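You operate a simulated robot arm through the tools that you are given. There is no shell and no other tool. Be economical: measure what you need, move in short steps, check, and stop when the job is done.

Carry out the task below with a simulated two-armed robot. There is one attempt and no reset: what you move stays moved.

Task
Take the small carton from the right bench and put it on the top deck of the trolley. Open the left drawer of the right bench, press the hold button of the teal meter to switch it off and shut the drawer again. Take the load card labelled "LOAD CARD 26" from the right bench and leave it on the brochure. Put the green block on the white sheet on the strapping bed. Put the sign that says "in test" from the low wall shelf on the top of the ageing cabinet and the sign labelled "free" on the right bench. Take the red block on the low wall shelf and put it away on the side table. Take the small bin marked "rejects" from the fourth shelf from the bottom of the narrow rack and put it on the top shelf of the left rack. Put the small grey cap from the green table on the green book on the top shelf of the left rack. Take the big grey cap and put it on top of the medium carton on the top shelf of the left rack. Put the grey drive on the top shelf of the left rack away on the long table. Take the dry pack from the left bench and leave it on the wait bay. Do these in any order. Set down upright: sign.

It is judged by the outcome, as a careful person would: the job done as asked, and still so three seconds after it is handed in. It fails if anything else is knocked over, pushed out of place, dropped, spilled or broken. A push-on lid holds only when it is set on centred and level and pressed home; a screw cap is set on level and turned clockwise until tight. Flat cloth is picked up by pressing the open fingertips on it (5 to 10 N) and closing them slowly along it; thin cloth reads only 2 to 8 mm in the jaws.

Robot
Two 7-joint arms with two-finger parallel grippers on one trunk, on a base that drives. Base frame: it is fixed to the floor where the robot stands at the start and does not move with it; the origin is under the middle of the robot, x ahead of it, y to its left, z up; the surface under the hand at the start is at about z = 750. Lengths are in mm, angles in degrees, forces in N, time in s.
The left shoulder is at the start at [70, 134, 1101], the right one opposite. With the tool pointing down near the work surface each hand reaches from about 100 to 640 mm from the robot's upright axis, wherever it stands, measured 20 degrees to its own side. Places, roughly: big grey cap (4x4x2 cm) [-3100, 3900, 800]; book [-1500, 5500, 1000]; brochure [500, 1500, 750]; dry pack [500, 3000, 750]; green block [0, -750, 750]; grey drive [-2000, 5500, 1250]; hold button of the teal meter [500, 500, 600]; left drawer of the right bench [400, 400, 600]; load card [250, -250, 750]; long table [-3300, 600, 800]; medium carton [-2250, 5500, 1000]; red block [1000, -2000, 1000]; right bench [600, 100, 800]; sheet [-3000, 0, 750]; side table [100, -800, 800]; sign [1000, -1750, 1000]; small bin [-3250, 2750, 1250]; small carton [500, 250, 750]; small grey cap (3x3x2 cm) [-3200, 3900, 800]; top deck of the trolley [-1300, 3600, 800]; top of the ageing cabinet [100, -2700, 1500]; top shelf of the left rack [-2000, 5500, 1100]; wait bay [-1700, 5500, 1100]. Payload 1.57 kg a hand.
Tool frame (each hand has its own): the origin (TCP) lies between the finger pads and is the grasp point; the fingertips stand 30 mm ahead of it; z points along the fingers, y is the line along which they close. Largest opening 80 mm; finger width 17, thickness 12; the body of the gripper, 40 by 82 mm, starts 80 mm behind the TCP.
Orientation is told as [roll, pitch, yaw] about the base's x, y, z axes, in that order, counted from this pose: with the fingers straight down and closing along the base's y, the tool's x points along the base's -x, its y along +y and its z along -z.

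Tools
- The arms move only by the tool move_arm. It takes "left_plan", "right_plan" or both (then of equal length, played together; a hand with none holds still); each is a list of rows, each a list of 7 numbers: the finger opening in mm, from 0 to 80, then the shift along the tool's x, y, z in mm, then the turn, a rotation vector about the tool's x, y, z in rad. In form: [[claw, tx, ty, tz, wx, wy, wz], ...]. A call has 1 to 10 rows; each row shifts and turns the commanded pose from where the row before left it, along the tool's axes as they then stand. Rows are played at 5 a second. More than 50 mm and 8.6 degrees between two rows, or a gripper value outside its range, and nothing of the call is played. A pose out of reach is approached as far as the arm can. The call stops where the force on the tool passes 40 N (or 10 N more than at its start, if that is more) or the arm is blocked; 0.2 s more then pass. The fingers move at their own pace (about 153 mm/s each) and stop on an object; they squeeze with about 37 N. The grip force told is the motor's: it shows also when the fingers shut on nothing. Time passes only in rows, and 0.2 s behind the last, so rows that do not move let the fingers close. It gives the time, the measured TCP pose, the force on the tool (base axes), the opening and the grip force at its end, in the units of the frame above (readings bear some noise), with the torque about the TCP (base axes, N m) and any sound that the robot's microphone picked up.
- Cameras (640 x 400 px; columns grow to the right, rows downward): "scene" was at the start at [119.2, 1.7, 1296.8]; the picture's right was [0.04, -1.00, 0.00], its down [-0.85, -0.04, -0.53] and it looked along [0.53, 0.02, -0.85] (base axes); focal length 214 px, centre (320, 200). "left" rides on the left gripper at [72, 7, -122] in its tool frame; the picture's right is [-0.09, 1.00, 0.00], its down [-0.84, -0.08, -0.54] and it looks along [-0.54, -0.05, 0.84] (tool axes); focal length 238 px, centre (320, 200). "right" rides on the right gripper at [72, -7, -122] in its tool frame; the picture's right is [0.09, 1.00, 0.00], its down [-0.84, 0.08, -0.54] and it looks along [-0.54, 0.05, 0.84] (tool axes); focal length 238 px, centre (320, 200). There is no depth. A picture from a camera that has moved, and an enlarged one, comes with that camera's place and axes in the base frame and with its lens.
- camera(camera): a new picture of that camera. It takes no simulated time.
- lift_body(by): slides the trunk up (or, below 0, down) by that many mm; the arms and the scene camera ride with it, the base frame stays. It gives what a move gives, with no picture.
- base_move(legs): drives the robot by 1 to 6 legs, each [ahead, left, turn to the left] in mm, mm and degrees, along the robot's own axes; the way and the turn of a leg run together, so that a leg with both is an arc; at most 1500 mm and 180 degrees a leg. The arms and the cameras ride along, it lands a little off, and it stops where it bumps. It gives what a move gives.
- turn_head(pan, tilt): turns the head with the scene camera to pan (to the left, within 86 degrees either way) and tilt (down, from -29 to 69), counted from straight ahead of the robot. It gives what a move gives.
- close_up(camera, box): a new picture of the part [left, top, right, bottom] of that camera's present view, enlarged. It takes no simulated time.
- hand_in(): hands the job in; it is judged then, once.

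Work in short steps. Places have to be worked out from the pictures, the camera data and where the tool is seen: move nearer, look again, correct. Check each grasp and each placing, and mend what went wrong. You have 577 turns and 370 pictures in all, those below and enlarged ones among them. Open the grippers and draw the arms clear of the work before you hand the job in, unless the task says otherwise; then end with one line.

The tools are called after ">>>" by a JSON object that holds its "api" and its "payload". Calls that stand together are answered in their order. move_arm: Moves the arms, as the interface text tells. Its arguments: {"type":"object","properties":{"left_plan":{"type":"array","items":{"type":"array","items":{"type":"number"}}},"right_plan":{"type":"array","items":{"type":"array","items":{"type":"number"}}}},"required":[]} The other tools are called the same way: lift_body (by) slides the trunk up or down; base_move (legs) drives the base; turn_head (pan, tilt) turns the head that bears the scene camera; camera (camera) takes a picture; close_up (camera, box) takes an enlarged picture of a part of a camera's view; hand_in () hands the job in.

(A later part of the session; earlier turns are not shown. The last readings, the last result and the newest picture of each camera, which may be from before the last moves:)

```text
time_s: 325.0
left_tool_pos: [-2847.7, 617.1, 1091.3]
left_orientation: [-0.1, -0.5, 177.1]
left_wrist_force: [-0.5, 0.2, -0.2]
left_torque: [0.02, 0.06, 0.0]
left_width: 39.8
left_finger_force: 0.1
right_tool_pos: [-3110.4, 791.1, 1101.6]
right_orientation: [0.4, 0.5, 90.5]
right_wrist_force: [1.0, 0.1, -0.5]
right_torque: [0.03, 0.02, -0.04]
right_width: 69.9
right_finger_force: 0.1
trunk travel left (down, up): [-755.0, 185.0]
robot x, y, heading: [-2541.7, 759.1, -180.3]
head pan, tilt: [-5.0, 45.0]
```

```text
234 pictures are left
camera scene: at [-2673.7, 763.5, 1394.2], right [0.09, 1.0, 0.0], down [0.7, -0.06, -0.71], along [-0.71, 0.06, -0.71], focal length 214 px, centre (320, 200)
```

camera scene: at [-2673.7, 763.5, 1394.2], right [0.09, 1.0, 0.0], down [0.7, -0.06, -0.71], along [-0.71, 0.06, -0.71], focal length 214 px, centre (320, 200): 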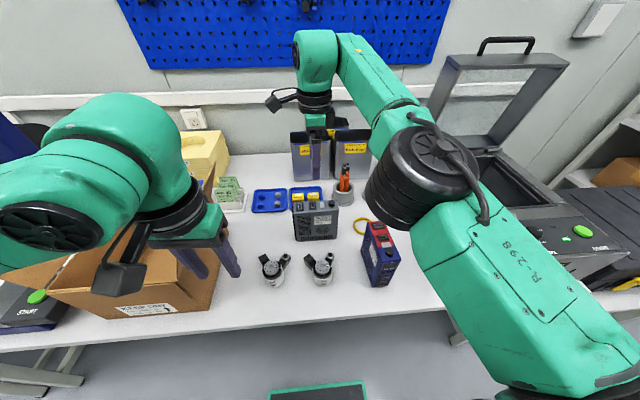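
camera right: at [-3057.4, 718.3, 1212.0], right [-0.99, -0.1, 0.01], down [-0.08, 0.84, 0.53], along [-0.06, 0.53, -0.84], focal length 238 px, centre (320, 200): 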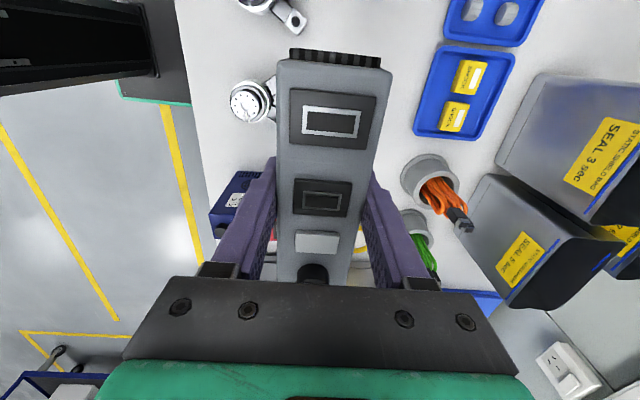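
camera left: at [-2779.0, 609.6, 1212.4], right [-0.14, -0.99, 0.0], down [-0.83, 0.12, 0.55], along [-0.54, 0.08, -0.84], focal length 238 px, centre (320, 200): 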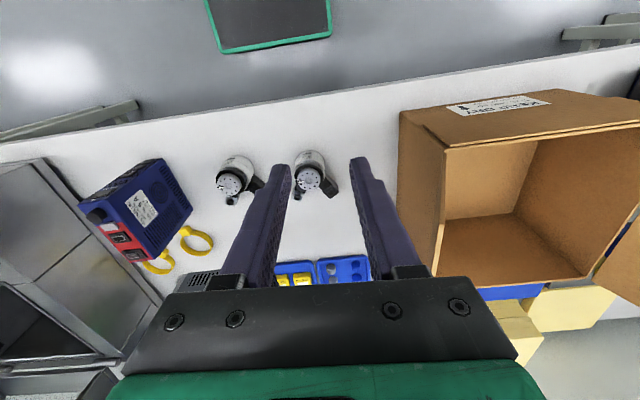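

Drive is standing on the long table. Retract the right hand, rotate it back, then slide along to the narrow rack.

>>> {"api": "move_arm", "payload": {"right_plan": [[70, 0, -45, 0, 0, 0, 0], [70, 0, -45, 0, 0, 0, 0], [70, 0, -45, 0, 0, 0, 0], [70, 0, -45, 0, 0, 0, 0], [70, 0, 0, -30, 0, 0, 0]]}}

>>> {"api": "base_move", "payload": {"legs": [[-60, 0, 0], [0, -1450, 0], [0, -530, 0]]}}

>>> {"api": "move_arm", "payload": {"right_plan": [[70, 0, 0, 0, 0, 0, -0.149], [70, 0, 0, 0, 0, 0, -0.149], [70, 0, 0, 0, 0, 0, -0.149], [70, 0, 0, 0, 0, 0, -0.149], [70, 0, 0, 0, 0, 0, -0.149], [70, 0, 0, 0, 0, 0, -0.149], [70, 0, 0, 0, 0, 0, -0.149], [70, 0, 0, 0, 0, 0, -0.149], [70, 0, 0, 0, 0, 0, -0.149], [70, 0, 0, 0, 0, 0, -0.149]]}}

>>> {"api": "turn_head", "payload": {"pan": 0, "tilt": 20}}

>>> {"api": "camera", "payload": {"camera": "scene"}}

```text
time_s: 326.2
left_tool_pos: [-2848.5, 618.4, 1090.2]
left_orientation: [-0.2, -0.5, 177.0]
left_wrist_force: [0.6, -0.3, -0.2]
left_torque: [0.03, 0.03, 0.04]
left_width: 40.1
left_finger_force: 0.1
right_tool_pos: [-2934.6, 792.7, 1130.8]
right_orientation: [0.3, 0.4, 90.4]
right_wrist_force: [0.4, 0.0, 0.3]
right_torque: [-0.02, 0.0, 0.02]
right_width: 69.9
right_finger_force: 0.1
trunk travel left (down, up): [-755.0, 185.0]
robot x, y, heading: [-2549.6, 756.2, -180.2]
head pan, tilt: [-5.0, 45.0]
```

```text
time_s: 336.7
left_tool_pos: [-2786.9, 2617.6, 1089.9]
left_orientation: [-0.2, -0.5, 176.5]
left_wrist_force: [-0.8, 1.0, 0.6]
left_torque: [-0.01, 0.0, -0.02]
left_width: 40.2
left_finger_force: 0.1
right_tool_pos: [-2872.9, 2791.4, 1130.4]
right_orientation: [0.3, 0.5, 89.9]
right_wrist_force: [0.5, -0.1, -0.9]
right_torque: [-0.03, 0.02, -0.02]
right_width: 70.1
right_finger_force: 0.1
trunk travel left (down, up): [-755.0, 185.0]
robot x, y, heading: [-2481.2, 2757.0, 179.5]
head pan, tilt: [-5.0, 45.0]
```

```text
time_s: 338.9
left_tool_pos: [-2786.9, 2617.3, 1089.6]
left_orientation: [0.0, -0.5, 176.6]
left_wrist_force: [-0.3, -0.5, 1.5]
left_torque: [-0.01, 0.01, 0.02]
left_width: 40.0
left_finger_force: 0.0
right_tool_pos: [-2871.8, 2792.5, 1131.1]
right_orientation: [0.6, -0.2, 175.5]
right_wrist_force: [-0.2, 0.6, -0.3]
right_torque: [0.05, 0.02, -0.01]
right_width: 70.0
right_finger_force: 0.1
trunk travel left (down, up): [-755.0, 185.0]
robot x, y, heading: [-2481.3, 2754.1, 179.6]
head pan, tilt: [-5.0, 45.0]
```

```text
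time_s: 339.8
left_tool_pos: [-2787.4, 2617.3, 1090.8]
left_orientation: [0.0, -0.4, 176.5]
left_wrist_force: [0.1, 0.2, 0.2]
left_torque: [-0.02, -0.01, 0.03]
left_width: 40.0
left_finger_force: 0.0
right_tool_pos: [-2872.0, 2792.3, 1130.5]
right_orientation: [0.7, -0.3, 175.3]
right_wrist_force: [0.0, -0.1, 0.0]
right_torque: [0.03, -0.01, -0.02]
right_width: 70.2
right_finger_force: 0.0
trunk travel left (down, up): [-755.0, 185.0]
robot x, y, heading: [-2482.3, 2753.6, 179.3]
head pan, tilt: [0.0, 20.0]
```

```text
233 pictures are left
camera scene: at [-2624.2, 2753.8, 1432.6], right [0.01, 1.0, 0.0], down [0.34, 0.0, -0.94], along [-0.94, 0.01, -0.34], focal length 214 px, centre (320, 200)
```

scene: 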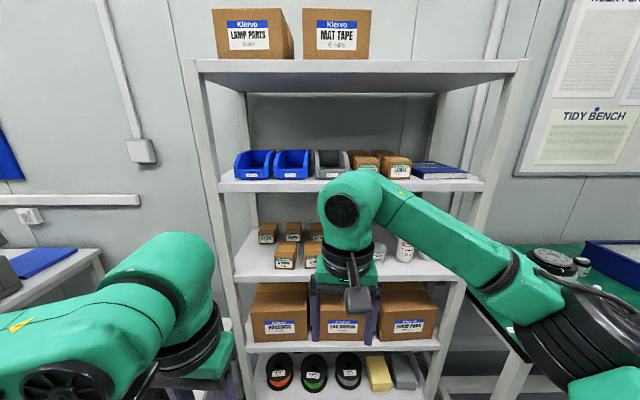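

>>> {"api": "close_up", "payload": {"camera": "scene", "box": [220, 135, 480, 200]}}

```text
2.46 times, centred on (350, 168) of scene
camera zoom: at [-2624.2, 2753.8, 1432.6], right [0.01, 1.0, 0.0], down [0.34, 0.0, -0.94], along [-0.94, 0.01, -0.34], focal length 528 px, centre (246, 280)
```

zoom: 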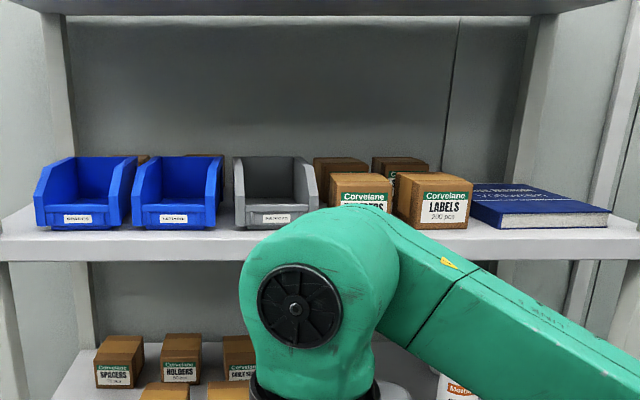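

>>> {"api": "close_up", "payload": {"camera": "scene", "box": [230, 160, 290, 185]}}

>>> {"api": "close_up", "payload": {"camera": "scene", "box": [280, 160, 360, 190]}}

```text
10.67 times, centred on (260, 172) of scene
camera zoom: at [-2624.2, 2753.8, 1432.6], right [0.01, 1.0, 0.0], down [0.34, 0.0, -0.94], along [-0.94, 0.01, -0.34], focal length 2288 px, centre (960, 493)
```

zoom: 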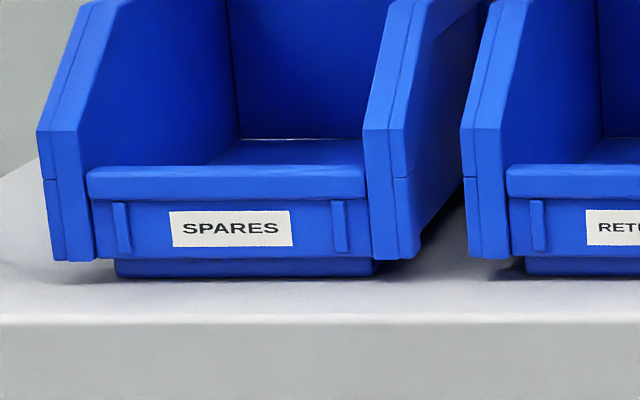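

```text
8.00 times, centred on (320, 175) of scene
camera zoom: at [-2624.2, 2753.8, 1432.6], right [0.01, 1.0, 0.0], down [0.34, 0.0, -0.94], along [-0.94, 0.01, -0.34], focal length 1716 px, centre (320, 400)
```

zoom: 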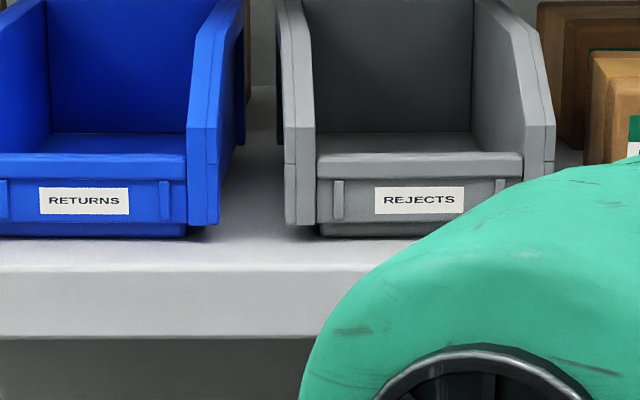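

The grey bin is "REJECTS" (left of it a ~20 mm gap to the blue one). I'll raise the trunk, move the right hand aside, and get a better view for gripping its left side wall.

>>> {"api": "move_arm", "payload": {"right_plan": [[70, 20, -45, 0, 0, 0, 0], [70, 20, -45, 0, 0, 0, 0], [70, 20, -45, 0, 0, 0, 0]]}}

>>> {"api": "lift_body", "payload": {"by": 180}}

>>> {"api": "turn_head", "payload": {"pan": 0, "tilt": 30}}

>>> {"api": "camera", "payload": {"camera": "scene"}}

>>> {"api": "camera", "payload": {"camera": "left"}}

```text
time_s: 340.6
left_tool_pos: [-2786.0, 2618.1, 1091.7]
left_orientation: [0.1, -0.6, 176.5]
left_wrist_force: [0.0, 0.0, -0.3]
left_torque: [-0.02, 0.0, -0.01]
left_width: 40.1
left_finger_force: 0.1
right_tool_pos: [-2801.8, 2922.7, 1129.4]
right_orientation: [0.6, -0.5, 175.4]
right_wrist_force: [-0.1, -0.1, -0.2]
right_torque: [-0.02, 0.02, 0.02]
right_width: 70.0
right_finger_force: 0.0
trunk travel left (down, up): [-755.0, 185.0]
robot x, y, heading: [-2478.0, 2756.3, 179.6]
head pan, tilt: [0.0, 20.0]
```

```text
time_s: 342.6
left_tool_pos: [-2787.3, 2617.6, 1271.0]
left_orientation: [0.0, -0.5, 176.5]
left_wrist_force: [-0.3, 0.0, 0.1]
left_torque: [0.0, 0.02, -0.01]
left_width: 40.0
left_finger_force: 0.1
right_tool_pos: [-2801.9, 2920.0, 1308.7]
right_orientation: [0.6, -0.3, 175.4]
right_wrist_force: [-0.3, -0.1, 0.0]
right_torque: [-0.01, 0.01, 0.0]
right_width: 70.1
right_finger_force: 0.0
trunk travel left (down, up): [-935.0, 5.0]
robot x, y, heading: [-2480.5, 2754.3, 179.5]
head pan, tilt: [0.0, 20.0]
```

```text
time_s: 343.3
left_tool_pos: [-2788.3, 2616.8, 1270.7]
left_orientation: [0.0, -0.4, 176.5]
left_wrist_force: [-0.8, 0.5, -0.7]
left_torque: [0.0, 0.02, 0.01]
left_width: 39.8
left_finger_force: 0.1
right_tool_pos: [-2803.9, 2919.8, 1309.3]
right_orientation: [0.6, -0.3, 175.5]
right_wrist_force: [0.4, -0.6, -1.1]
right_torque: [-0.01, 0.0, -0.01]
right_width: 70.2
right_finger_force: 0.1
trunk travel left (down, up): [-935.0, 5.0]
robot x, y, heading: [-2480.3, 2756.6, 179.5]
head pan, tilt: [0.0, 30.0]
```

```text
229 pictures are left
camera scene: at [-2621.7, 2753.8, 1596.7], right [0.01, 1.0, 0.0], down [0.5, 0.0, -0.87], along [-0.87, 0.01, -0.5], focal length 214 px, centre (320, 200)
```

scene: 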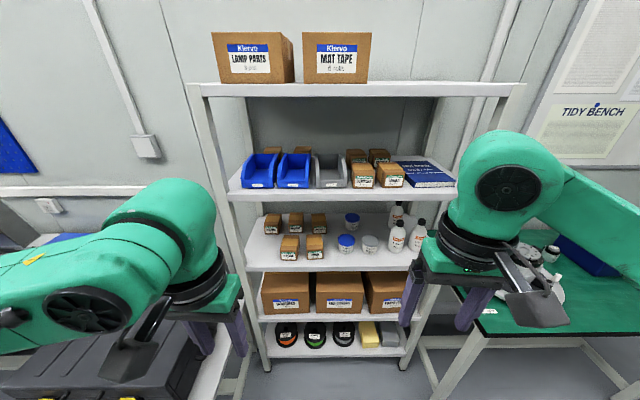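

```text
228 pictures are left
camera left: at [-2715.9, 2605.7, 1392.6], right [-0.15, -0.99, 0.0], down [-0.83, 0.13, 0.55], along [-0.54, 0.08, -0.84], focal length 238 px, centre (320, 200)
```

left: 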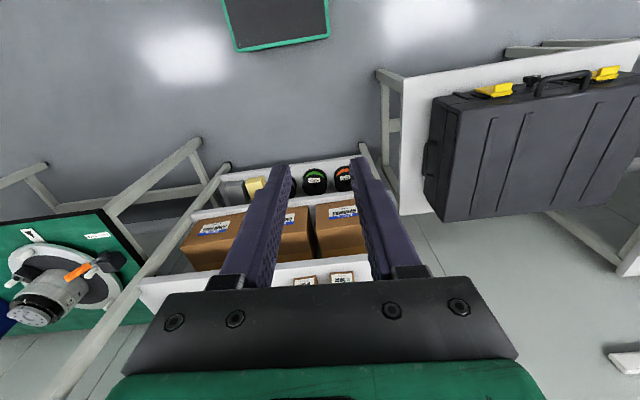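

>>> {"api": "close_up", "payload": {"camera": "scene", "box": [220, 130, 400, 210]}}

```text
3.56 times, centred on (310, 170) of scene
camera zoom: at [-2621.7, 2753.8, 1596.7], right [0.01, 1.0, 0.0], down [0.5, 0.0, -0.87], along [-0.87, 0.01, -0.5], focal length 763 px, centre (356, 307)
```

zoom: 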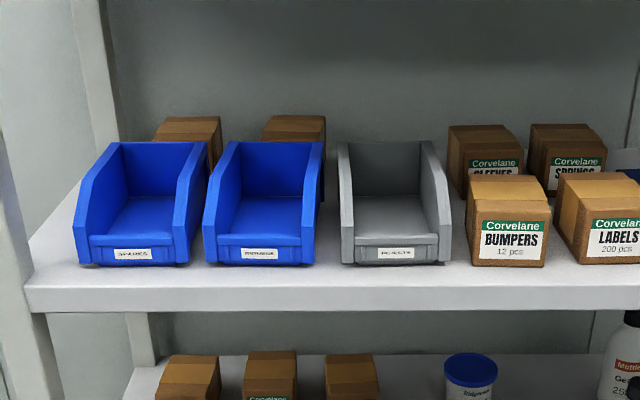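

Triangulated: bin front-bottom at about [-3296, 2799, 1260], left wall at y≈2753, walls ~50–85 mm high. I'll pitch the left hand 55° up from down and approach along the fingers. First rotate in place and drive closer.

>>> {"api": "move_arm", "payload": {"left_plan": [[28, 0, 0, 0, 0, 0, -0.061], [28, 0, 0, 0, 0, -0.137, 0], [28, 0, 0, 0, 0, -0.137, 0], [28, 0, 0, 0, 0, -0.137, 0], [28, 0, 0, 0, 0, -0.137, 0], [28, 0, 0, 0, 0, -0.137, 0], [28, 0, 0, 0, 0, -0.137, 0], [28, 0, 0, 0, 0, -0.137, 0], [28, 0, 0, 0, 0, 0, 0]]}}

>>> {"api": "base_move", "payload": {"legs": [[170, 0, 0.4]]}}

>>> {"api": "camera", "payload": {"camera": "left"}}

```text
time_s: 345.3
left_tool_pos: [-2799.0, 2611.1, 1281.6]
left_orientation: [0.0, -4.4, -180.1]
left_wrist_force: [0.7, 0.0, 0.7]
left_torque: [-0.01, 0.0, 0.01]
left_width: 28.0
left_finger_force: 0.0
left hand out of reach, approached as far as the arm can: row 2, 3, 4, 5, 6, 7, 8
right_tool_pos: [-2802.0, 2921.0, 1308.5]
right_orientation: [0.7, -0.3, 175.4]
right_wrist_force: [-0.5, 0.4, -0.2]
right_torque: [-0.02, -0.02, -0.02]
right_width: 70.1
right_finger_force: 0.1
trunk travel left (down, up): [-935.0, 5.0]
robot x, y, heading: [-2482.6, 2754.5, 179.4]
head pan, tilt: [0.0, 30.0]
```

```text
time_s: 346.8
left_tool_pos: [-2964.8, 2609.8, 1283.0]
left_orientation: [0.1, -4.6, -179.6]
left_wrist_force: [0.9, 0.1, 0.0]
left_torque: [-0.02, 0.04, 0.0]
left_width: 28.1
left_finger_force: 0.0
right_tool_pos: [-2969.5, 2920.6, 1310.4]
right_orientation: [0.6, -0.6, 175.6]
right_wrist_force: [-0.3, -0.7, 1.0]
right_torque: [0.01, 0.01, 0.0]
right_width: 70.0
right_finger_force: 0.2
trunk travel left (down, up): [-935.0, 5.0]
robot x, y, heading: [-2651.1, 2756.9, 179.7]
head pan, tilt: [0.0, 30.0]
```

```text
226 pictures are left
camera left: at [-2883.6, 2603.5, 1398.9], right [-0.09, -1.0, 0.01], down [-0.79, 0.07, 0.61], along [-0.61, 0.05, -0.79], focal length 238 px, centre (320, 200)
```

left: 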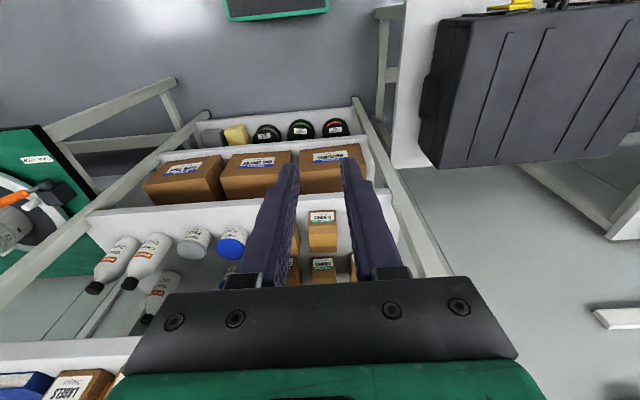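

>>> {"api": "move_arm", "payload": {"left_plan": [[28, -36, -28, -15, 0, 0, 0], [28, -36, -28, -15, 0, 0, 0], [28, -36, -28, -15, 0, 0, 0], [28, -36, -28, -15, 0, 0, 0], [28, -36, -30, -15, 0, 0, 0], [28, 0, 0, 0, 0, -0.14, 0], [28, 0, 0, 0, 0, -0.14, 0], [28, 0, 0, 0, 0, -0.14, 0], [28, 0, 0, 0, 0, -0.14, 0], [28, 0, 0, 0, 0, -0.14, 0]]}}

>>> {"api": "camera", "payload": {"camera": "left"}}

```text
time_s: 349.0
left_tool_pos: [-3142.0, 2751.5, 1370.7]
left_orientation: [-0.2, -44.6, -179.7]
left_wrist_force: [2.0, 0.3, 0.2]
left_torque: [-0.03, 0.02, 0.03]
left_width: 28.0
left_finger_force: 0.1
right_tool_pos: [-2973.4, 2919.5, 1309.2]
right_orientation: [0.6, -0.3, 175.7]
right_wrist_force: [-0.1, -0.7, -0.4]
right_torque: [0.02, 0.04, 0.0]
right_width: 70.1
right_finger_force: 0.0
trunk travel left (down, up): [-935.0, 5.0]
robot x, y, heading: [-2655.7, 2755.4, 179.6]
head pan, tilt: [0.0, 30.0]
```

```text
225 pictures are left
camera left: at [-3005.8, 2744.4, 1407.6], right [-0.06, -1.0, 0.06], down [-0.21, 0.07, 0.97], along [-0.97, 0.05, -0.22], focal length 238 px, centre (320, 200)
```

left: 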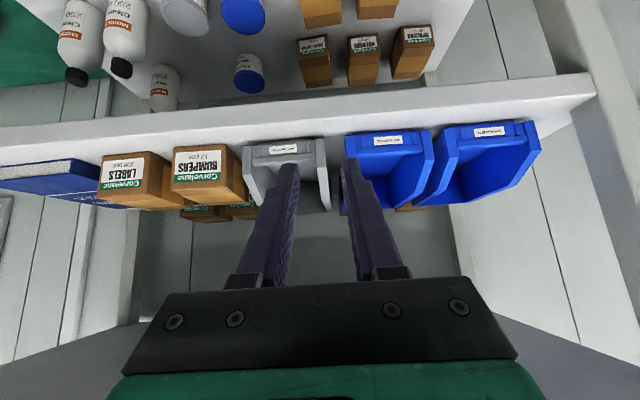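

Great view: wall centre y≈2750, gap to the blue bin ≈19 mm. Lift onto the approach line, then descend along the fingers, checking.

>>> {"api": "move_arm", "payload": {"left_plan": [[24, -38, -1, 0, 0, 0, 0], [24, -38, 0, 0, 0, 0, 0], [24, 0, 0, 40, 0, 0, 0], [24, 0, 0, 40, 0, 0, 0], [24, 0, 0, 0, 0, 0, 0]]}}

>>> {"api": "camera", "payload": {"camera": "left"}}

```text
time_s: 350.2
left_tool_pos: [-3251.2, 2753.9, 1367.1]
left_orientation: [-0.1, -44.5, -179.6]
left_wrist_force: [0.4, -0.4, 0.7]
left_torque: [0.01, -0.03, 0.06]
left_width: 23.9
left_finger_force: 0.0
right_tool_pos: [-2973.2, 2920.5, 1308.9]
right_orientation: [0.6, -0.4, 175.6]
right_wrist_force: [-0.2, 0.0, 0.4]
right_torque: [0.0, 0.0, -0.05]
right_width: 70.1
right_finger_force: 0.0
trunk travel left (down, up): [-935.0, 5.0]
robot x, y, heading: [-2653.0, 2757.6, 179.8]
head pan, tilt: [0.0, 30.0]
```

```text
224 pictures are left
camera left: at [-3115.8, 2747.9, 1403.4], right [-0.06, -1.0, 0.06], down [-0.22, 0.08, 0.97], along [-0.97, 0.05, -0.22], focal length 238 px, centre (320, 200)
```

left: 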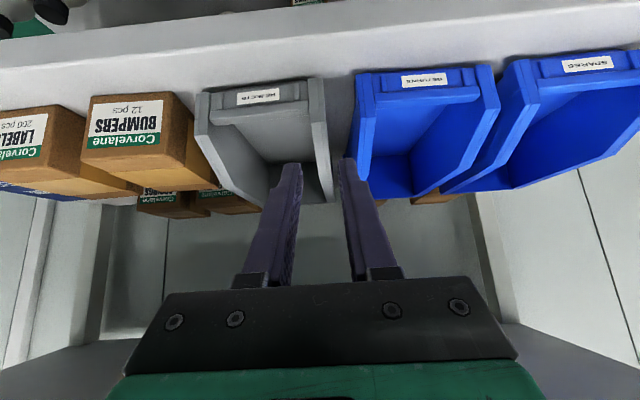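

>>> {"api": "move_arm", "payload": {"left_plan": [[24, 0, 1, 30, 0, 0, 0], [24, 0, 0, 30, 0, 0, 0], [24, 0, 0, 0, 0, 0, 0]]}}

>>> {"api": "camera", "payload": {"camera": "left"}}

```text
time_s: 351.0
left_tool_pos: [-3294.1, 2752.1, 1325.5]
left_orientation: [0.0, -44.5, -179.7]
left_wrist_force: [0.7, 0.6, 0.4]
left_torque: [-0.02, -0.03, -0.02]
left_width: 23.9
left_finger_force: 0.2
right_tool_pos: [-2973.7, 2919.8, 1309.0]
right_orientation: [0.6, -0.4, 175.6]
right_wrist_force: [0.6, 0.3, 0.6]
right_torque: [0.01, 0.02, -0.03]
right_width: 70.0
right_finger_force: 0.1
trunk travel left (down, up): [-935.0, 5.0]
robot x, y, heading: [-2650.4, 2757.0, 179.8]
head pan, tilt: [0.0, 30.0]
```

```text
223 pictures are left
camera left: at [-3158.1, 2745.9, 1362.1], right [-0.06, -1.0, 0.06], down [-0.22, 0.08, 0.97], along [-0.97, 0.05, -0.22], focal length 238 px, centre (320, 200)
```

left: 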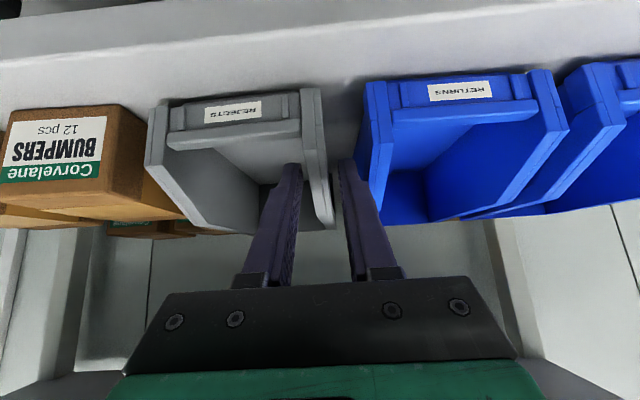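

>>> {"api": "move_arm", "payload": {"left_plan": [[24, 0, -0.5, 15, 0, 0, 0], [24, 0, 0, 10, 0, 0, 0], [10, 0, 0, 0, 0, 0, 0], [2, 0, 0, 0, 0, 0, 0], [2, 0, 0, 0, 0, 0, 0]]}}

>>> {"api": "camera", "payload": {"camera": "left"}}

```text
time_s: 352.2
left_tool_pos: [-3312.7, 2752.1, 1306.6]
left_orientation: [-0.1, -44.6, -179.7]
left_wrist_force: [-0.1, -1.0, 0.2]
left_torque: [-0.06, -0.08, 0.02]
left_width: 11.7
left_finger_force: 29.0
right_tool_pos: [-2973.6, 2921.0, 1309.2]
right_orientation: [0.6, -0.3, 175.6]
right_wrist_force: [-0.1, -0.3, 0.9]
right_torque: [-0.01, 0.0, 0.01]
right_width: 70.2
right_finger_force: 0.1
trunk travel left (down, up): [-935.0, 5.0]
robot x, y, heading: [-2652.4, 2754.5, 179.8]
head pan, tilt: [0.0, 30.0]
```

```text
222 pictures are left
camera left: at [-3176.7, 2746.1, 1342.9], right [-0.06, -1.0, 0.06], down [-0.22, 0.08, 0.97], along [-0.97, 0.05, -0.22], focal length 238 px, centre (320, 200)
```

left: 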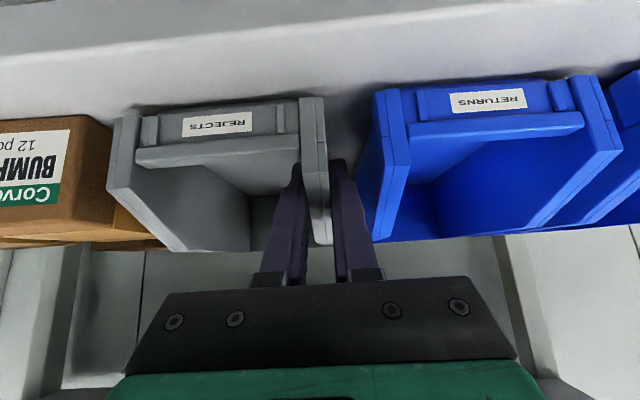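

Wall gripped (11.7 mm). Lift straight up 30 mm and check.

>>> {"api": "move_arm", "payload": {"left_plan": [[2, -7, 0, -7, 0, 0, 0], [2, -14, 0, -14, 0, 0, 0], [2, 0, 0, 0, 0, 0, 0]]}}

>>> {"api": "camera", "payload": {"camera": "left"}}

>>> {"api": "close_up", "payload": {"camera": "scene", "box": [220, 110, 400, 210]}}

```text
time_s: 353.0
left_tool_pos: [-3312.0, 2750.8, 1334.9]
left_orientation: [0.0, -44.5, -179.6]
left_wrist_force: [0.3, -0.7, -0.7]
left_torque: [-0.05, -0.06, 0.0]
left_width: 11.6
left_finger_force: 28.7
right_tool_pos: [-2974.1, 2919.7, 1309.1]
right_orientation: [0.6, -0.3, 175.6]
right_wrist_force: [-0.2, -1.0, 0.2]
right_torque: [-0.02, -0.01, 0.0]
right_width: 70.0
right_finger_force: 0.1
trunk travel left (down, up): [-935.0, 5.0]
robot x, y, heading: [-2651.7, 2755.4, 179.9]
head pan, tilt: [0.0, 30.0]
```

```text
221 pictures are left
camera left: at [-3176.7, 2744.5, 1372.5], right [-0.06, -1.0, 0.06], down [-0.22, 0.08, 0.97], along [-0.97, 0.05, -0.22], focal length 238 px, centre (320, 200)
```

left: 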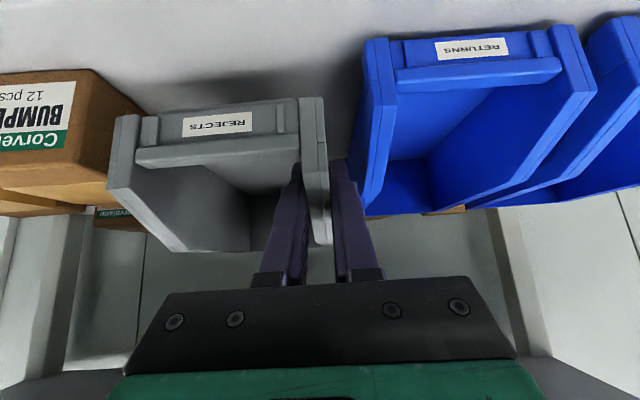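

```text
3.56 times, centred on (310, 160) of scene
camera zoom: at [-2792.0, 2754.4, 1596.6], right [0.0, 1.0, 0.0], down [0.5, 0.0, -0.87], along [-0.87, 0.0, -0.5], focal length 763 px, centre (356, 342)
```

zoom: 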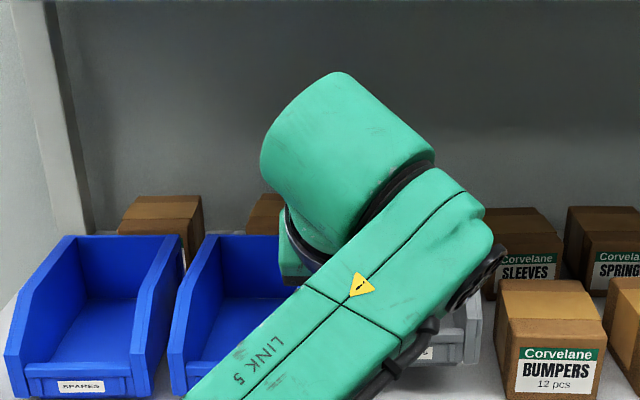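

The bin is held level. Pull it out by backing the base, then head to the left rack.

>>> {"api": "move_arm", "payload": {"left_plan": [[2, -7, 0, -7, 0, 0, 0], [2, 0, 0, 0, 0, 0, 0]]}}

>>> {"api": "base_move", "payload": {"legs": [[-400, 0, 0]]}}

>>> {"api": "turn_head", "payload": {"pan": 10, "tilt": 35}}

>>> {"api": "camera", "payload": {"camera": "scene"}}

```text
time_s: 353.6
left_tool_pos: [-3312.6, 2751.1, 1345.3]
left_orientation: [-0.2, -44.5, -179.7]
left_wrist_force: [0.3, 0.2, -0.6]
left_torque: [-0.06, -0.04, -0.01]
left_width: 11.3
left_finger_force: 29.1
right_tool_pos: [-2973.7, 2920.2, 1309.2]
right_orientation: [0.6, -0.3, 175.7]
right_wrist_force: [0.5, -0.3, 0.2]
right_torque: [-0.04, 0.05, 0.02]
right_width: 69.9
right_finger_force: 0.1
trunk travel left (down, up): [-935.0, 5.0]
robot x, y, heading: [-2652.5, 2758.3, 179.8]
head pan, tilt: [0.0, 30.0]
```

```text
time_s: 356.1
left_tool_pos: [-2910.7, 2746.0, 1344.7]
left_orientation: [0.0, -44.3, -179.3]
left_wrist_force: [-0.2, 0.0, -1.7]
left_torque: [-0.07, -0.03, 0.0]
left_width: 11.6
left_finger_force: 28.4
right_tool_pos: [-2572.9, 2917.3, 1307.7]
right_orientation: [0.6, -0.2, 176.1]
right_wrist_force: [-0.2, 1.1, -0.5]
right_torque: [0.01, -0.02, -0.03]
right_width: 70.0
right_finger_force: 0.1
trunk travel left (down, up): [-935.0, 5.0]
robot x, y, heading: [-2244.7, 2754.0, -179.7]
head pan, tilt: [0.0, 30.0]
```

```text
time_s: 356.8
left_tool_pos: [-2908.9, 2747.4, 1344.7]
left_orientation: [0.0, -44.4, -179.3]
left_wrist_force: [0.1, -0.5, -1.5]
left_torque: [-0.01, -0.03, 0.02]
left_width: 11.8
left_finger_force: 28.5
right_tool_pos: [-2571.5, 2918.3, 1308.2]
right_orientation: [0.5, -0.3, 176.0]
right_wrist_force: [1.3, 0.1, 0.2]
right_torque: [0.0, -0.02, -0.02]
right_width: 70.0
right_finger_force: 0.0
trunk travel left (down, up): [-935.0, 5.0]
robot x, y, heading: [-2244.8, 2755.7, -179.9]
head pan, tilt: [10.0, 35.0]
```

```text
219 pictures are left
camera scene: at [-2384.0, 2737.9, 1588.8], right [-0.18, 0.98, 0.0], down [0.56, 0.1, -0.82], along [-0.81, -0.14, -0.57], focal length 214 px, centre (320, 200)
```

scene: 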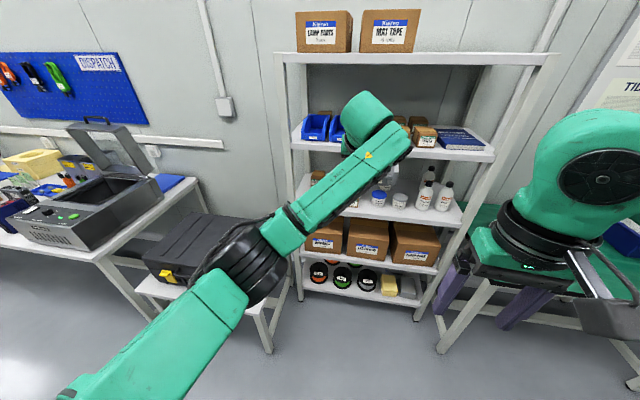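

>>> {"api": "move_arm", "payload": {"left_plan": [[2, 32, 0, -32, 0, 0, 0], [2, 32, 0, -32, 0, 0, 0], [2, 28, 0, -28, 0, 0, 0]]}}

>>> {"api": "base_move", "payload": {"legs": [[0, 0, -90], [0, 220, 0], [1400, 0, 0], [270, -250, 0]]}}

>>> {"api": "turn_head", "payload": {"pan": 0, "tilt": 35}}

>>> {"api": "camera", "payload": {"camera": "scene"}}

```text
time_s: 357.6
left_tool_pos: [-2775.3, 2747.3, 1345.6]
left_orientation: [0.6, -44.6, -179.2]
left_wrist_force: [1.0, 0.4, -0.2]
left_torque: [-0.06, -0.03, 0.04]
left_width: 11.6
left_finger_force: 29.5
right_tool_pos: [-2567.7, 2920.3, 1309.5]
right_orientation: [0.7, -0.4, 176.1]
right_wrist_force: [0.4, -0.1, 0.6]
right_torque: [-0.04, 0.0, -0.02]
right_width: 70.3
right_finger_force: 0.1
trunk travel left (down, up): [-935.0, 5.0]
robot x, y, heading: [-2242.7, 2756.0, -179.9]
head pan, tilt: [10.0, 35.0]
```

```text
time_s: 371.7
left_tool_pos: [-2187.2, 4952.1, 1345.2]
left_orientation: [0.2, -44.6, 89.6]
left_wrist_force: [-0.4, -0.7, -0.4]
left_torque: [-0.06, 0.03, -0.04]
left_width: 11.5
left_finger_force: 29.3
right_tool_pos: [-2019.8, 4740.3, 1309.0]
right_orientation: [0.6, -0.4, 84.7]
right_wrist_force: [0.3, 0.1, 0.8]
right_torque: [-0.02, 0.0, 0.03]
right_width: 70.0
right_finger_force: 0.1
trunk travel left (down, up): [-935.0, 5.0]
robot x, y, heading: [-2186.8, 4426.0, 88.7]
head pan, tilt: [10.0, 35.0]
```

```text
time_s: 372.4
left_tool_pos: [-2186.6, 4954.4, 1343.6]
left_orientation: [0.4, -44.7, 89.4]
left_wrist_force: [0.5, 0.0, -2.0]
left_torque: [-0.07, 0.05, 0.02]
left_width: 11.5
left_finger_force: 29.1
right_tool_pos: [-2017.4, 4741.1, 1308.4]
right_orientation: [0.6, -0.4, 84.6]
right_wrist_force: [1.2, -0.2, -0.6]
right_torque: [-0.02, 0.0, -0.01]
right_width: 69.7
right_finger_force: 0.2
trunk travel left (down, up): [-935.0, 5.0]
robot x, y, heading: [-2187.1, 4420.1, 88.9]
head pan, tilt: [0.0, 35.0]
```

```text
218 pictures are left
camera scene: at [-2185.8, 4558.8, 1588.9], right [1.0, -0.02, 0.0], down [-0.01, -0.57, -0.82], along [0.02, 0.82, -0.57], focal length 214 px, centre (320, 200)
```

scene: 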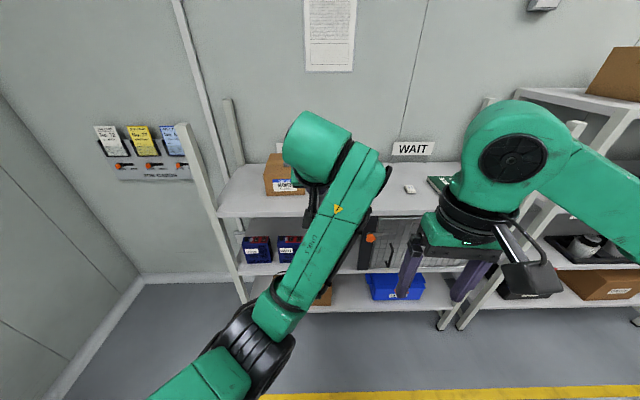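

>>> {"api": "base_move", "payload": {"legs": [[360, -40, 0.8]]}}

>>> {"api": "move_arm", "payload": {"left_plan": [[2, 25, 0, 25, 0, 0, 0], [2, 25, 0, 25, 0, 0, 0], [2, 25, 0, 25, 0, 0, 0], [2, 0, 0, 0, 0, 0, 0]]}}

>>> {"api": "camera", "payload": {"camera": "left"}}

>>> {"api": "camera", "payload": {"camera": "scene"}}

```text
time_s: 374.7
left_tool_pos: [-2154.4, 5311.1, 1344.7]
left_orientation: [0.5, -44.8, 90.8]
left_wrist_force: [-0.3, -0.6, -1.8]
left_torque: [-0.01, 0.07, 0.01]
left_width: 11.6
left_finger_force: 29.2
right_tool_pos: [-1981.6, 5102.2, 1310.1]
right_orientation: [0.6, -0.5, 85.9]
right_wrist_force: [0.5, -0.1, -0.2]
right_torque: [-0.02, 0.0, 0.02]
right_width: 69.9
right_finger_force: 0.0
trunk travel left (down, up): [-935.0, 5.0]
robot x, y, heading: [-2146.5, 4781.9, 90.3]
head pan, tilt: [0.0, 35.0]
```

```text
time_s: 375.9
left_tool_pos: [-2181.0, 5323.7, 1243.8]
left_orientation: [4.2, -46.4, 90.5]
left_wrist_force: [0.0, -0.2, -0.6]
left_torque: [-0.02, 0.03, 0.01]
left_width: 11.5
left_finger_force: 29.2
right_tool_pos: [-1981.9, 5104.8, 1309.6]
right_orientation: [0.6, -0.4, 85.9]
right_wrist_force: [0.4, 0.5, -0.3]
right_torque: [-0.03, 0.01, 0.02]
right_width: 70.1
right_finger_force: 0.0
trunk travel left (down, up): [-935.0, 5.0]
robot x, y, heading: [-2145.5, 4783.4, 90.0]
head pan, tilt: [0.0, 35.0]
stopped in row 4 (left hand): the arm was blocked; the commanded pose is now the measured one
```

```text
217 pictures are left
camera left: at [-2177.9, 5184.8, 1276.9], right [-0.99, 0.0, 0.12], down [0.11, 0.19, 0.97], along [-0.02, 0.98, -0.19], focal length 238 px, centre (320, 200)
```

left: 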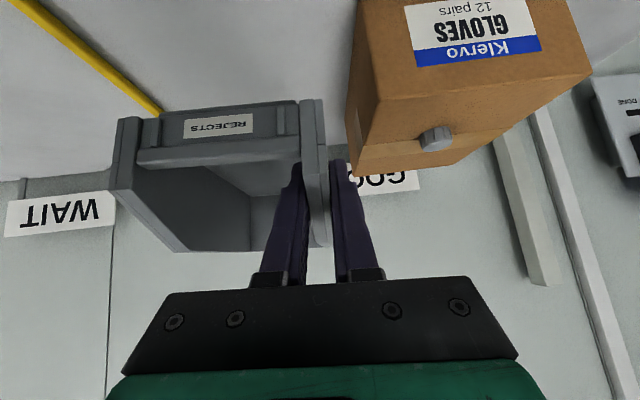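

```text
216 pictures are left
camera scene: at [-2145.3, 4918.4, 1588.9], right [1.0, 0.0, 0.0], down [0.0, -0.57, -0.82], along [0.0, 0.82, -0.57], focal length 214 px, centre (320, 200)
```

scene: 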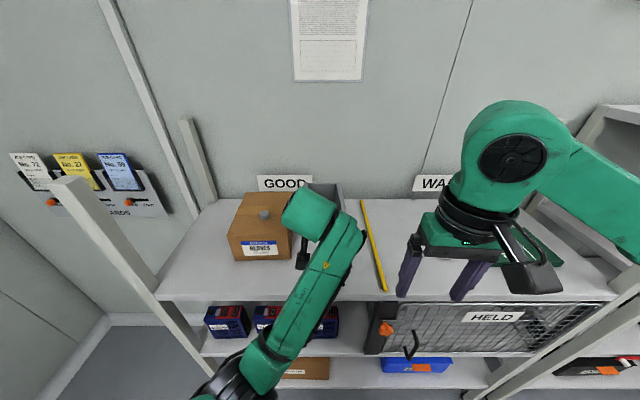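

The arm got blocked at z=1244 (likely a joint limit) and tilted slightly. I'll undo the tilt and shift, going up a bit, then use the trunk to lower.

>>> {"api": "move_arm", "payload": {"left_plan": [[2, -20, -13, -20, 0.043, 0, -0.042], [2, -20, -13, -20, 0, 0, 0], [2, 0, 0, 0, 0, 0, 0]]}}

>>> {"api": "camera", "payload": {"camera": "left"}}

```text
time_s: 376.9
left_tool_pos: [-2183.1, 5332.8, 1290.1]
left_orientation: [4.0, -46.6, 93.7]
left_wrist_force: [-0.4, -0.1, -0.8]
left_torque: [-0.04, 0.02, 0.01]
left_width: 11.7
left_finger_force: 29.3
right_tool_pos: [-1981.9, 5105.3, 1308.9]
right_orientation: [0.6, -0.2, 85.9]
right_wrist_force: [0.7, -0.2, -0.8]
right_torque: [-0.02, -0.04, -0.01]
right_width: 69.9
right_finger_force: 0.0
trunk travel left (down, up): [-935.0, 5.0]
robot x, y, heading: [-2146.6, 4783.0, 90.1]
head pan, tilt: [0.0, 35.0]
stopped in row 3 (left hand): the arm was blocked; the commanded pose is now the measured one
```

```text
215 pictures are left
camera left: at [-2173.4, 5194.9, 1321.6], right [-0.99, -0.05, 0.11], down [0.1, 0.19, 0.98], along [-0.07, 0.98, -0.19], focal length 238 px, centre (320, 200)
```

left: 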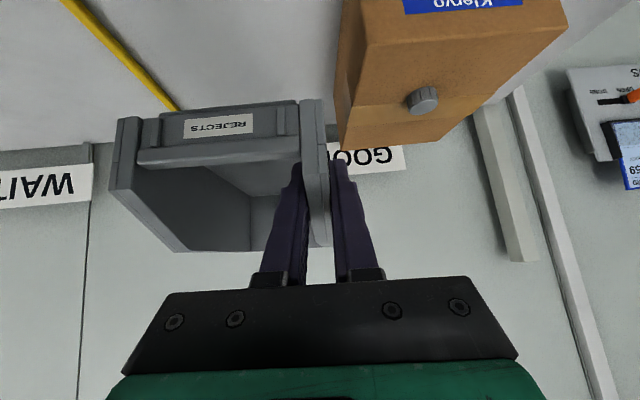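

>>> {"api": "move_arm", "payload": {"left_plan": [[2, -20, 0, -20, 0, 0, 0], [2, -10, -8, -24, 0, 0, 0], [2, 0, -10, 0, 0.022, 0, -0.021], [2, 0, -10, 0, 0.022, 0, -0.021], [2, 0, 0, 0, 0, 0, 0]]}}

```text
time_s: 378.1
left_tool_pos: [-2160.3, 5328.6, 1340.8]
left_orientation: [-0.3, -46.8, 97.6]
left_wrist_force: [-0.4, -0.2, -1.4]
left_torque: [-0.03, 0.06, -0.01]
left_width: 11.6
left_finger_force: 29.1
right_tool_pos: [-1981.7, 5104.9, 1308.3]
right_orientation: [0.6, -0.3, 86.0]
right_wrist_force: [0.7, -0.6, 0.3]
right_torque: [0.01, 0.0, 0.02]
right_width: 69.7
right_finger_force: 0.1
trunk travel left (down, up): [-935.0, 5.0]
robot x, y, heading: [-2146.6, 4779.4, 90.1]
head pan, tilt: [0.0, 35.0]
```

>>> {"api": "move_arm", "payload": {"left_plan": [[2, 0, 0, 0, 0.045, 0, 0.047], [2, 0, 0, 0, 0.045, 0, 0.047], [2, 0, 0, 0, 0, 0, 0]]}}

>>> {"api": "lift_body", "payload": {"by": -130}}

>>> {"api": "camera", "payload": {"camera": "left"}}

>>> {"api": "camera", "payload": {"camera": "scene"}}

```text
time_s: 378.9
left_tool_pos: [-2158.4, 5327.1, 1342.6]
left_orientation: [0.5, -47.2, 89.3]
left_wrist_force: [-0.3, -0.4, -1.6]
left_torque: [-0.06, 0.04, 0.0]
left_width: 11.6
left_finger_force: 29.1
right_tool_pos: [-1982.7, 5106.1, 1308.9]
right_orientation: [0.5, -0.4, 85.8]
right_wrist_force: [0.2, -0.5, 0.0]
right_torque: [-0.03, 0.04, 0.01]
right_width: 70.1
right_finger_force: 0.0
trunk travel left (down, up): [-935.0, 5.0]
robot x, y, heading: [-2142.9, 4783.3, 90.0]
head pan, tilt: [0.0, 35.0]
```

```text
time_s: 380.5
left_tool_pos: [-2159.1, 5327.7, 1208.2]
left_orientation: [0.6, -46.9, 89.4]
left_wrist_force: [0.0, 0.0, -2.9]
left_torque: [-0.07, 0.07, 0.0]
left_width: 11.7
left_finger_force: 29.3
right_tool_pos: [-1982.4, 5105.5, 1179.2]
right_orientation: [0.6, -0.3, 85.9]
right_wrist_force: [0.0, 0.1, 0.4]
right_torque: [0.01, -0.06, 0.03]
right_width: 70.1
right_finger_force: 0.0
trunk travel left (down, up): [-805.0, 135.0]
robot x, y, heading: [-2146.7, 4779.7, 90.2]
head pan, tilt: [0.0, 35.0]
```

```text
214 pictures are left
camera left: at [-2166.1, 5189.3, 1240.9], right [-0.99, 0.07, 0.07], down [0.08, 0.18, 0.98], along [0.05, 0.98, -0.18], focal length 238 px, centre (320, 200)
```

left: 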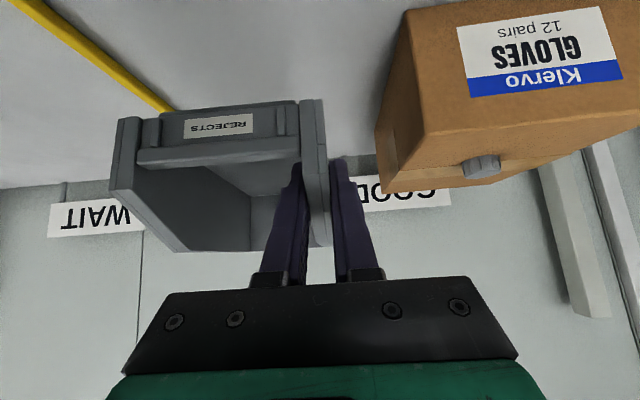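

```text
213 pictures are left
camera scene: at [-2145.4, 4918.8, 1458.9], right [1.0, 0.0, 0.0], down [0.0, -0.57, -0.82], along [0.0, 0.82, -0.57], focal length 214 px, centre (320, 200)
```

scene: 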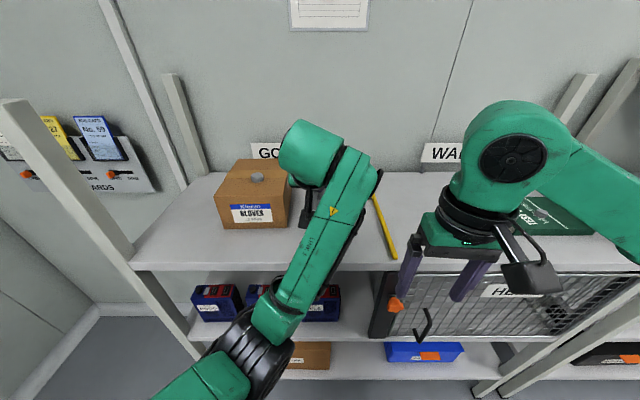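

>>> {"api": "move_arm", "payload": {"left_plan": [[2, 0, 0, 0, 0, 0.04, 0], [2, 0, 0, 0, 0, 0, 0]]}}

>>> {"api": "lift_body", "payload": {"by": -85}}

>>> {"api": "camera", "payload": {"camera": "scene"}}

```text
time_s: 381.1
left_tool_pos: [-2158.1, 5327.9, 1208.0]
left_orientation: [0.6, -44.3, 89.3]
left_wrist_force: [-0.6, -0.2, -0.9]
left_torque: [-0.04, 0.05, -0.02]
left_width: 11.3
left_finger_force: 28.5
right_tool_pos: [-1981.2, 5105.4, 1179.7]
right_orientation: [0.7, -0.4, 85.9]
right_wrist_force: [-0.2, -0.1, -0.2]
right_torque: [0.02, -0.01, -0.03]
right_width: 70.4
right_finger_force: 0.1
trunk travel left (down, up): [-805.0, 135.0]
robot x, y, heading: [-2147.5, 4781.3, 90.1]
head pan, tilt: [0.0, 35.0]
```

```text
time_s: 382.3
left_tool_pos: [-2157.5, 5327.0, 1125.1]
left_orientation: [0.2, -44.6, 89.7]
left_wrist_force: [0.6, 0.8, -0.5]
left_torque: [-0.02, 0.05, -0.01]
left_width: 11.6
left_finger_force: 29.0
right_tool_pos: [-1982.0, 5103.9, 1092.9]
right_orientation: [0.5, -0.3, 86.0]
right_wrist_force: [-0.4, -0.5, 0.2]
right_torque: [0.01, 0.01, 0.03]
right_width: 70.2
right_finger_force: 0.1
trunk travel left (down, up): [-720.0, 220.0]
robot x, y, heading: [-2146.7, 4783.4, 90.1]
head pan, tilt: [0.0, 35.0]
```

```text
212 pictures are left
camera scene: at [-2145.4, 4918.7, 1373.9], right [1.0, 0.0, 0.0], down [0.0, -0.57, -0.82], along [0.0, 0.82, -0.57], focal length 214 px, centre (320, 200)
```

scene: 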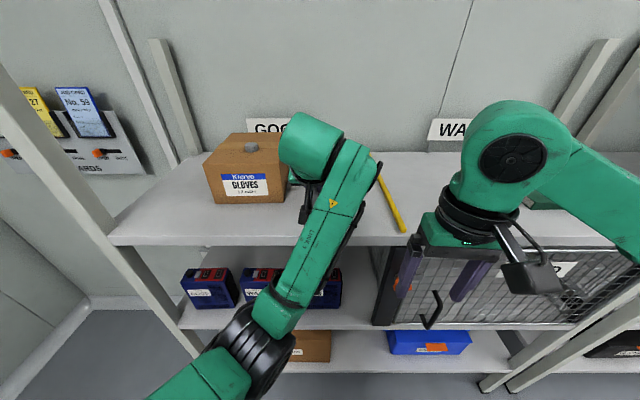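

Now lower in small trunk steps until contact.

>>> {"api": "lift_body", "payload": {"by": -12}}

>>> {"api": "lift_body", "payload": {"by": -5}}

>>> {"api": "camera", "payload": {"camera": "left"}}

```text
time_s: 382.9
left_tool_pos: [-2157.0, 5328.7, 1113.3]
left_orientation: [0.3, -44.7, 89.6]
left_wrist_force: [0.0, 0.7, -1.6]
left_torque: [-0.07, 0.03, -0.04]
left_width: 11.7
left_finger_force: 29.1
right_tool_pos: [-1981.6, 5105.2, 1082.8]
right_orientation: [0.6, -0.3, 86.0]
right_wrist_force: [-0.4, 0.1, -0.2]
right_torque: [-0.01, 0.03, -0.03]
right_width: 70.2
right_finger_force: 0.1
trunk travel left (down, up): [-708.0, 232.0]
robot x, y, heading: [-2149.1, 4781.8, 90.0]
head pan, tilt: [0.0, 35.0]
```

```text
time_s: 383.5
left_tool_pos: [-2157.1, 5327.3, 1108.3]
left_orientation: [0.2, -44.5, 89.3]
left_wrist_force: [0.0, -0.3, -1.1]
left_torque: [-0.07, 0.05, -0.01]
left_width: 11.7
left_finger_force: 28.6
right_tool_pos: [-1982.3, 5105.8, 1076.1]
right_orientation: [0.6, -0.3, 86.0]
right_wrist_force: [0.2, -0.7, -1.4]
right_torque: [0.01, 0.0, 0.04]
right_width: 69.9
right_finger_force: 0.1
trunk travel left (down, up): [-703.0, 237.0]
robot x, y, heading: [-2149.0, 4783.1, 90.3]
head pan, tilt: [0.0, 35.0]
```

```text
211 pictures are left
camera left: at [-2165.3, 5190.7, 1144.5], right [-1.0, 0.07, 0.07], down [0.08, 0.22, 0.97], along [0.05, 0.97, -0.22], focal length 238 px, centre (320, 200)
```

left: 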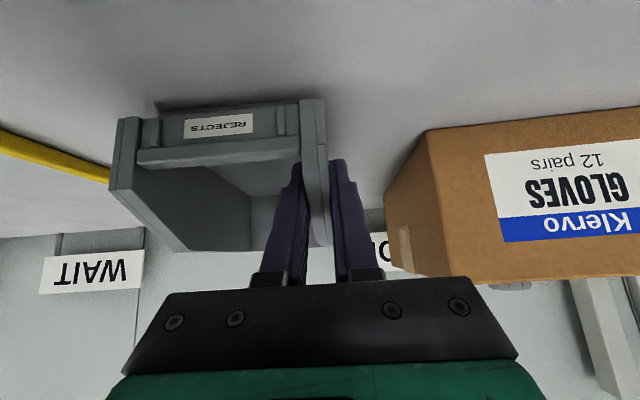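

>>> {"api": "lift_body", "payload": {"by": -3}}

>>> {"api": "lift_body", "payload": {"by": -3}}

```text
time_s: 384.0
left_tool_pos: [-2156.7, 5326.4, 1105.9]
left_orientation: [0.3, -44.6, 89.4]
left_wrist_force: [-1.2, 0.1, 4.3]
left_torque: [-0.17, -0.22, 0.01]
left_width: 11.8
left_finger_force: 29.0
right_tool_pos: [-1982.0, 5105.2, 1075.2]
right_orientation: [0.6, -0.4, 85.9]
right_wrist_force: [0.5, 0.1, -0.8]
right_torque: [-0.04, -0.04, 0.03]
right_width: 69.9
right_finger_force: 0.1
trunk travel left (down, up): [-700.0, 240.0]
robot x, y, heading: [-2145.6, 4778.9, 89.9]
head pan, tilt: [0.0, 35.0]
```

```text
time_s: 384.5
left_tool_pos: [-2158.5, 5324.7, 1105.2]
left_orientation: [0.2, -45.0, 89.4]
left_wrist_force: [-2.0, 8.6, 26.6]
left_torque: [-0.35, -0.22, 0.05]
left_width: 11.7
left_finger_force: 29.5
right_tool_pos: [-1981.4, 5104.4, 1072.7]
right_orientation: [0.6, -0.4, 86.0]
right_wrist_force: [0.2, 0.5, -1.0]
right_torque: [0.02, 0.0, 0.01]
right_width: 69.9
right_finger_force: 0.0
trunk travel left (down, up): [-697.0, 243.0]
robot x, y, heading: [-2144.5, 4781.8, 90.0]
head pan, tilt: [0.0, 35.0]
```

Seated on the shelf. Open and withdraw along the fingers.

>>> {"api": "move_arm", "payload": {"left_plan": [[26, 0, 0, 0, 0, 0, 0], [26, 0, 0, 0, 0, 0, 0], [26, 0, 0, -15, 0, 0, 0], [26, 0, 0, -35, 0, 0, 0], [26, 0, 0, -45, 0, 0, 0]]}}

>>> {"api": "camera", "payload": {"camera": "left"}}

```text
time_s: 385.7
left_tool_pos: [-2145.2, 5321.0, 1132.6]
left_orientation: [-0.8, -44.5, 89.4]
left_wrist_force: [0.1, 0.1, 0.3]
left_torque: [0.01, 0.04, 0.03]
left_width: 26.1
left_finger_force: 0.2
left hand out of reach, approached as far as the arm can: row 4, 5
right_tool_pos: [-1981.2, 5105.5, 1070.7]
right_orientation: [0.6, -0.3, 86.0]
right_wrist_force: [-0.1, 0.6, 0.3]
right_torque: [0.01, 0.0, 0.01]
right_width: 70.3
right_finger_force: 0.0
trunk travel left (down, up): [-697.0, 243.0]
robot x, y, heading: [-2147.0, 4779.2, 90.2]
head pan, tilt: [0.0, 35.0]
```

```text
210 pictures are left
camera left: at [-2155.8, 5183.4, 1169.4], right [-0.99, 0.09, 0.05], down [0.07, 0.21, 0.97], along [0.07, 0.97, -0.22], focal length 238 px, centre (320, 200)
```

left: 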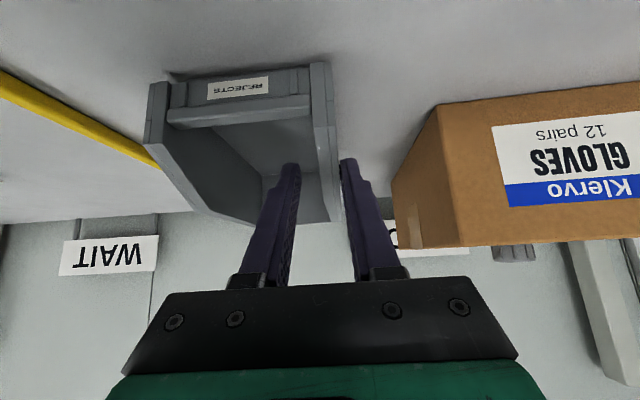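

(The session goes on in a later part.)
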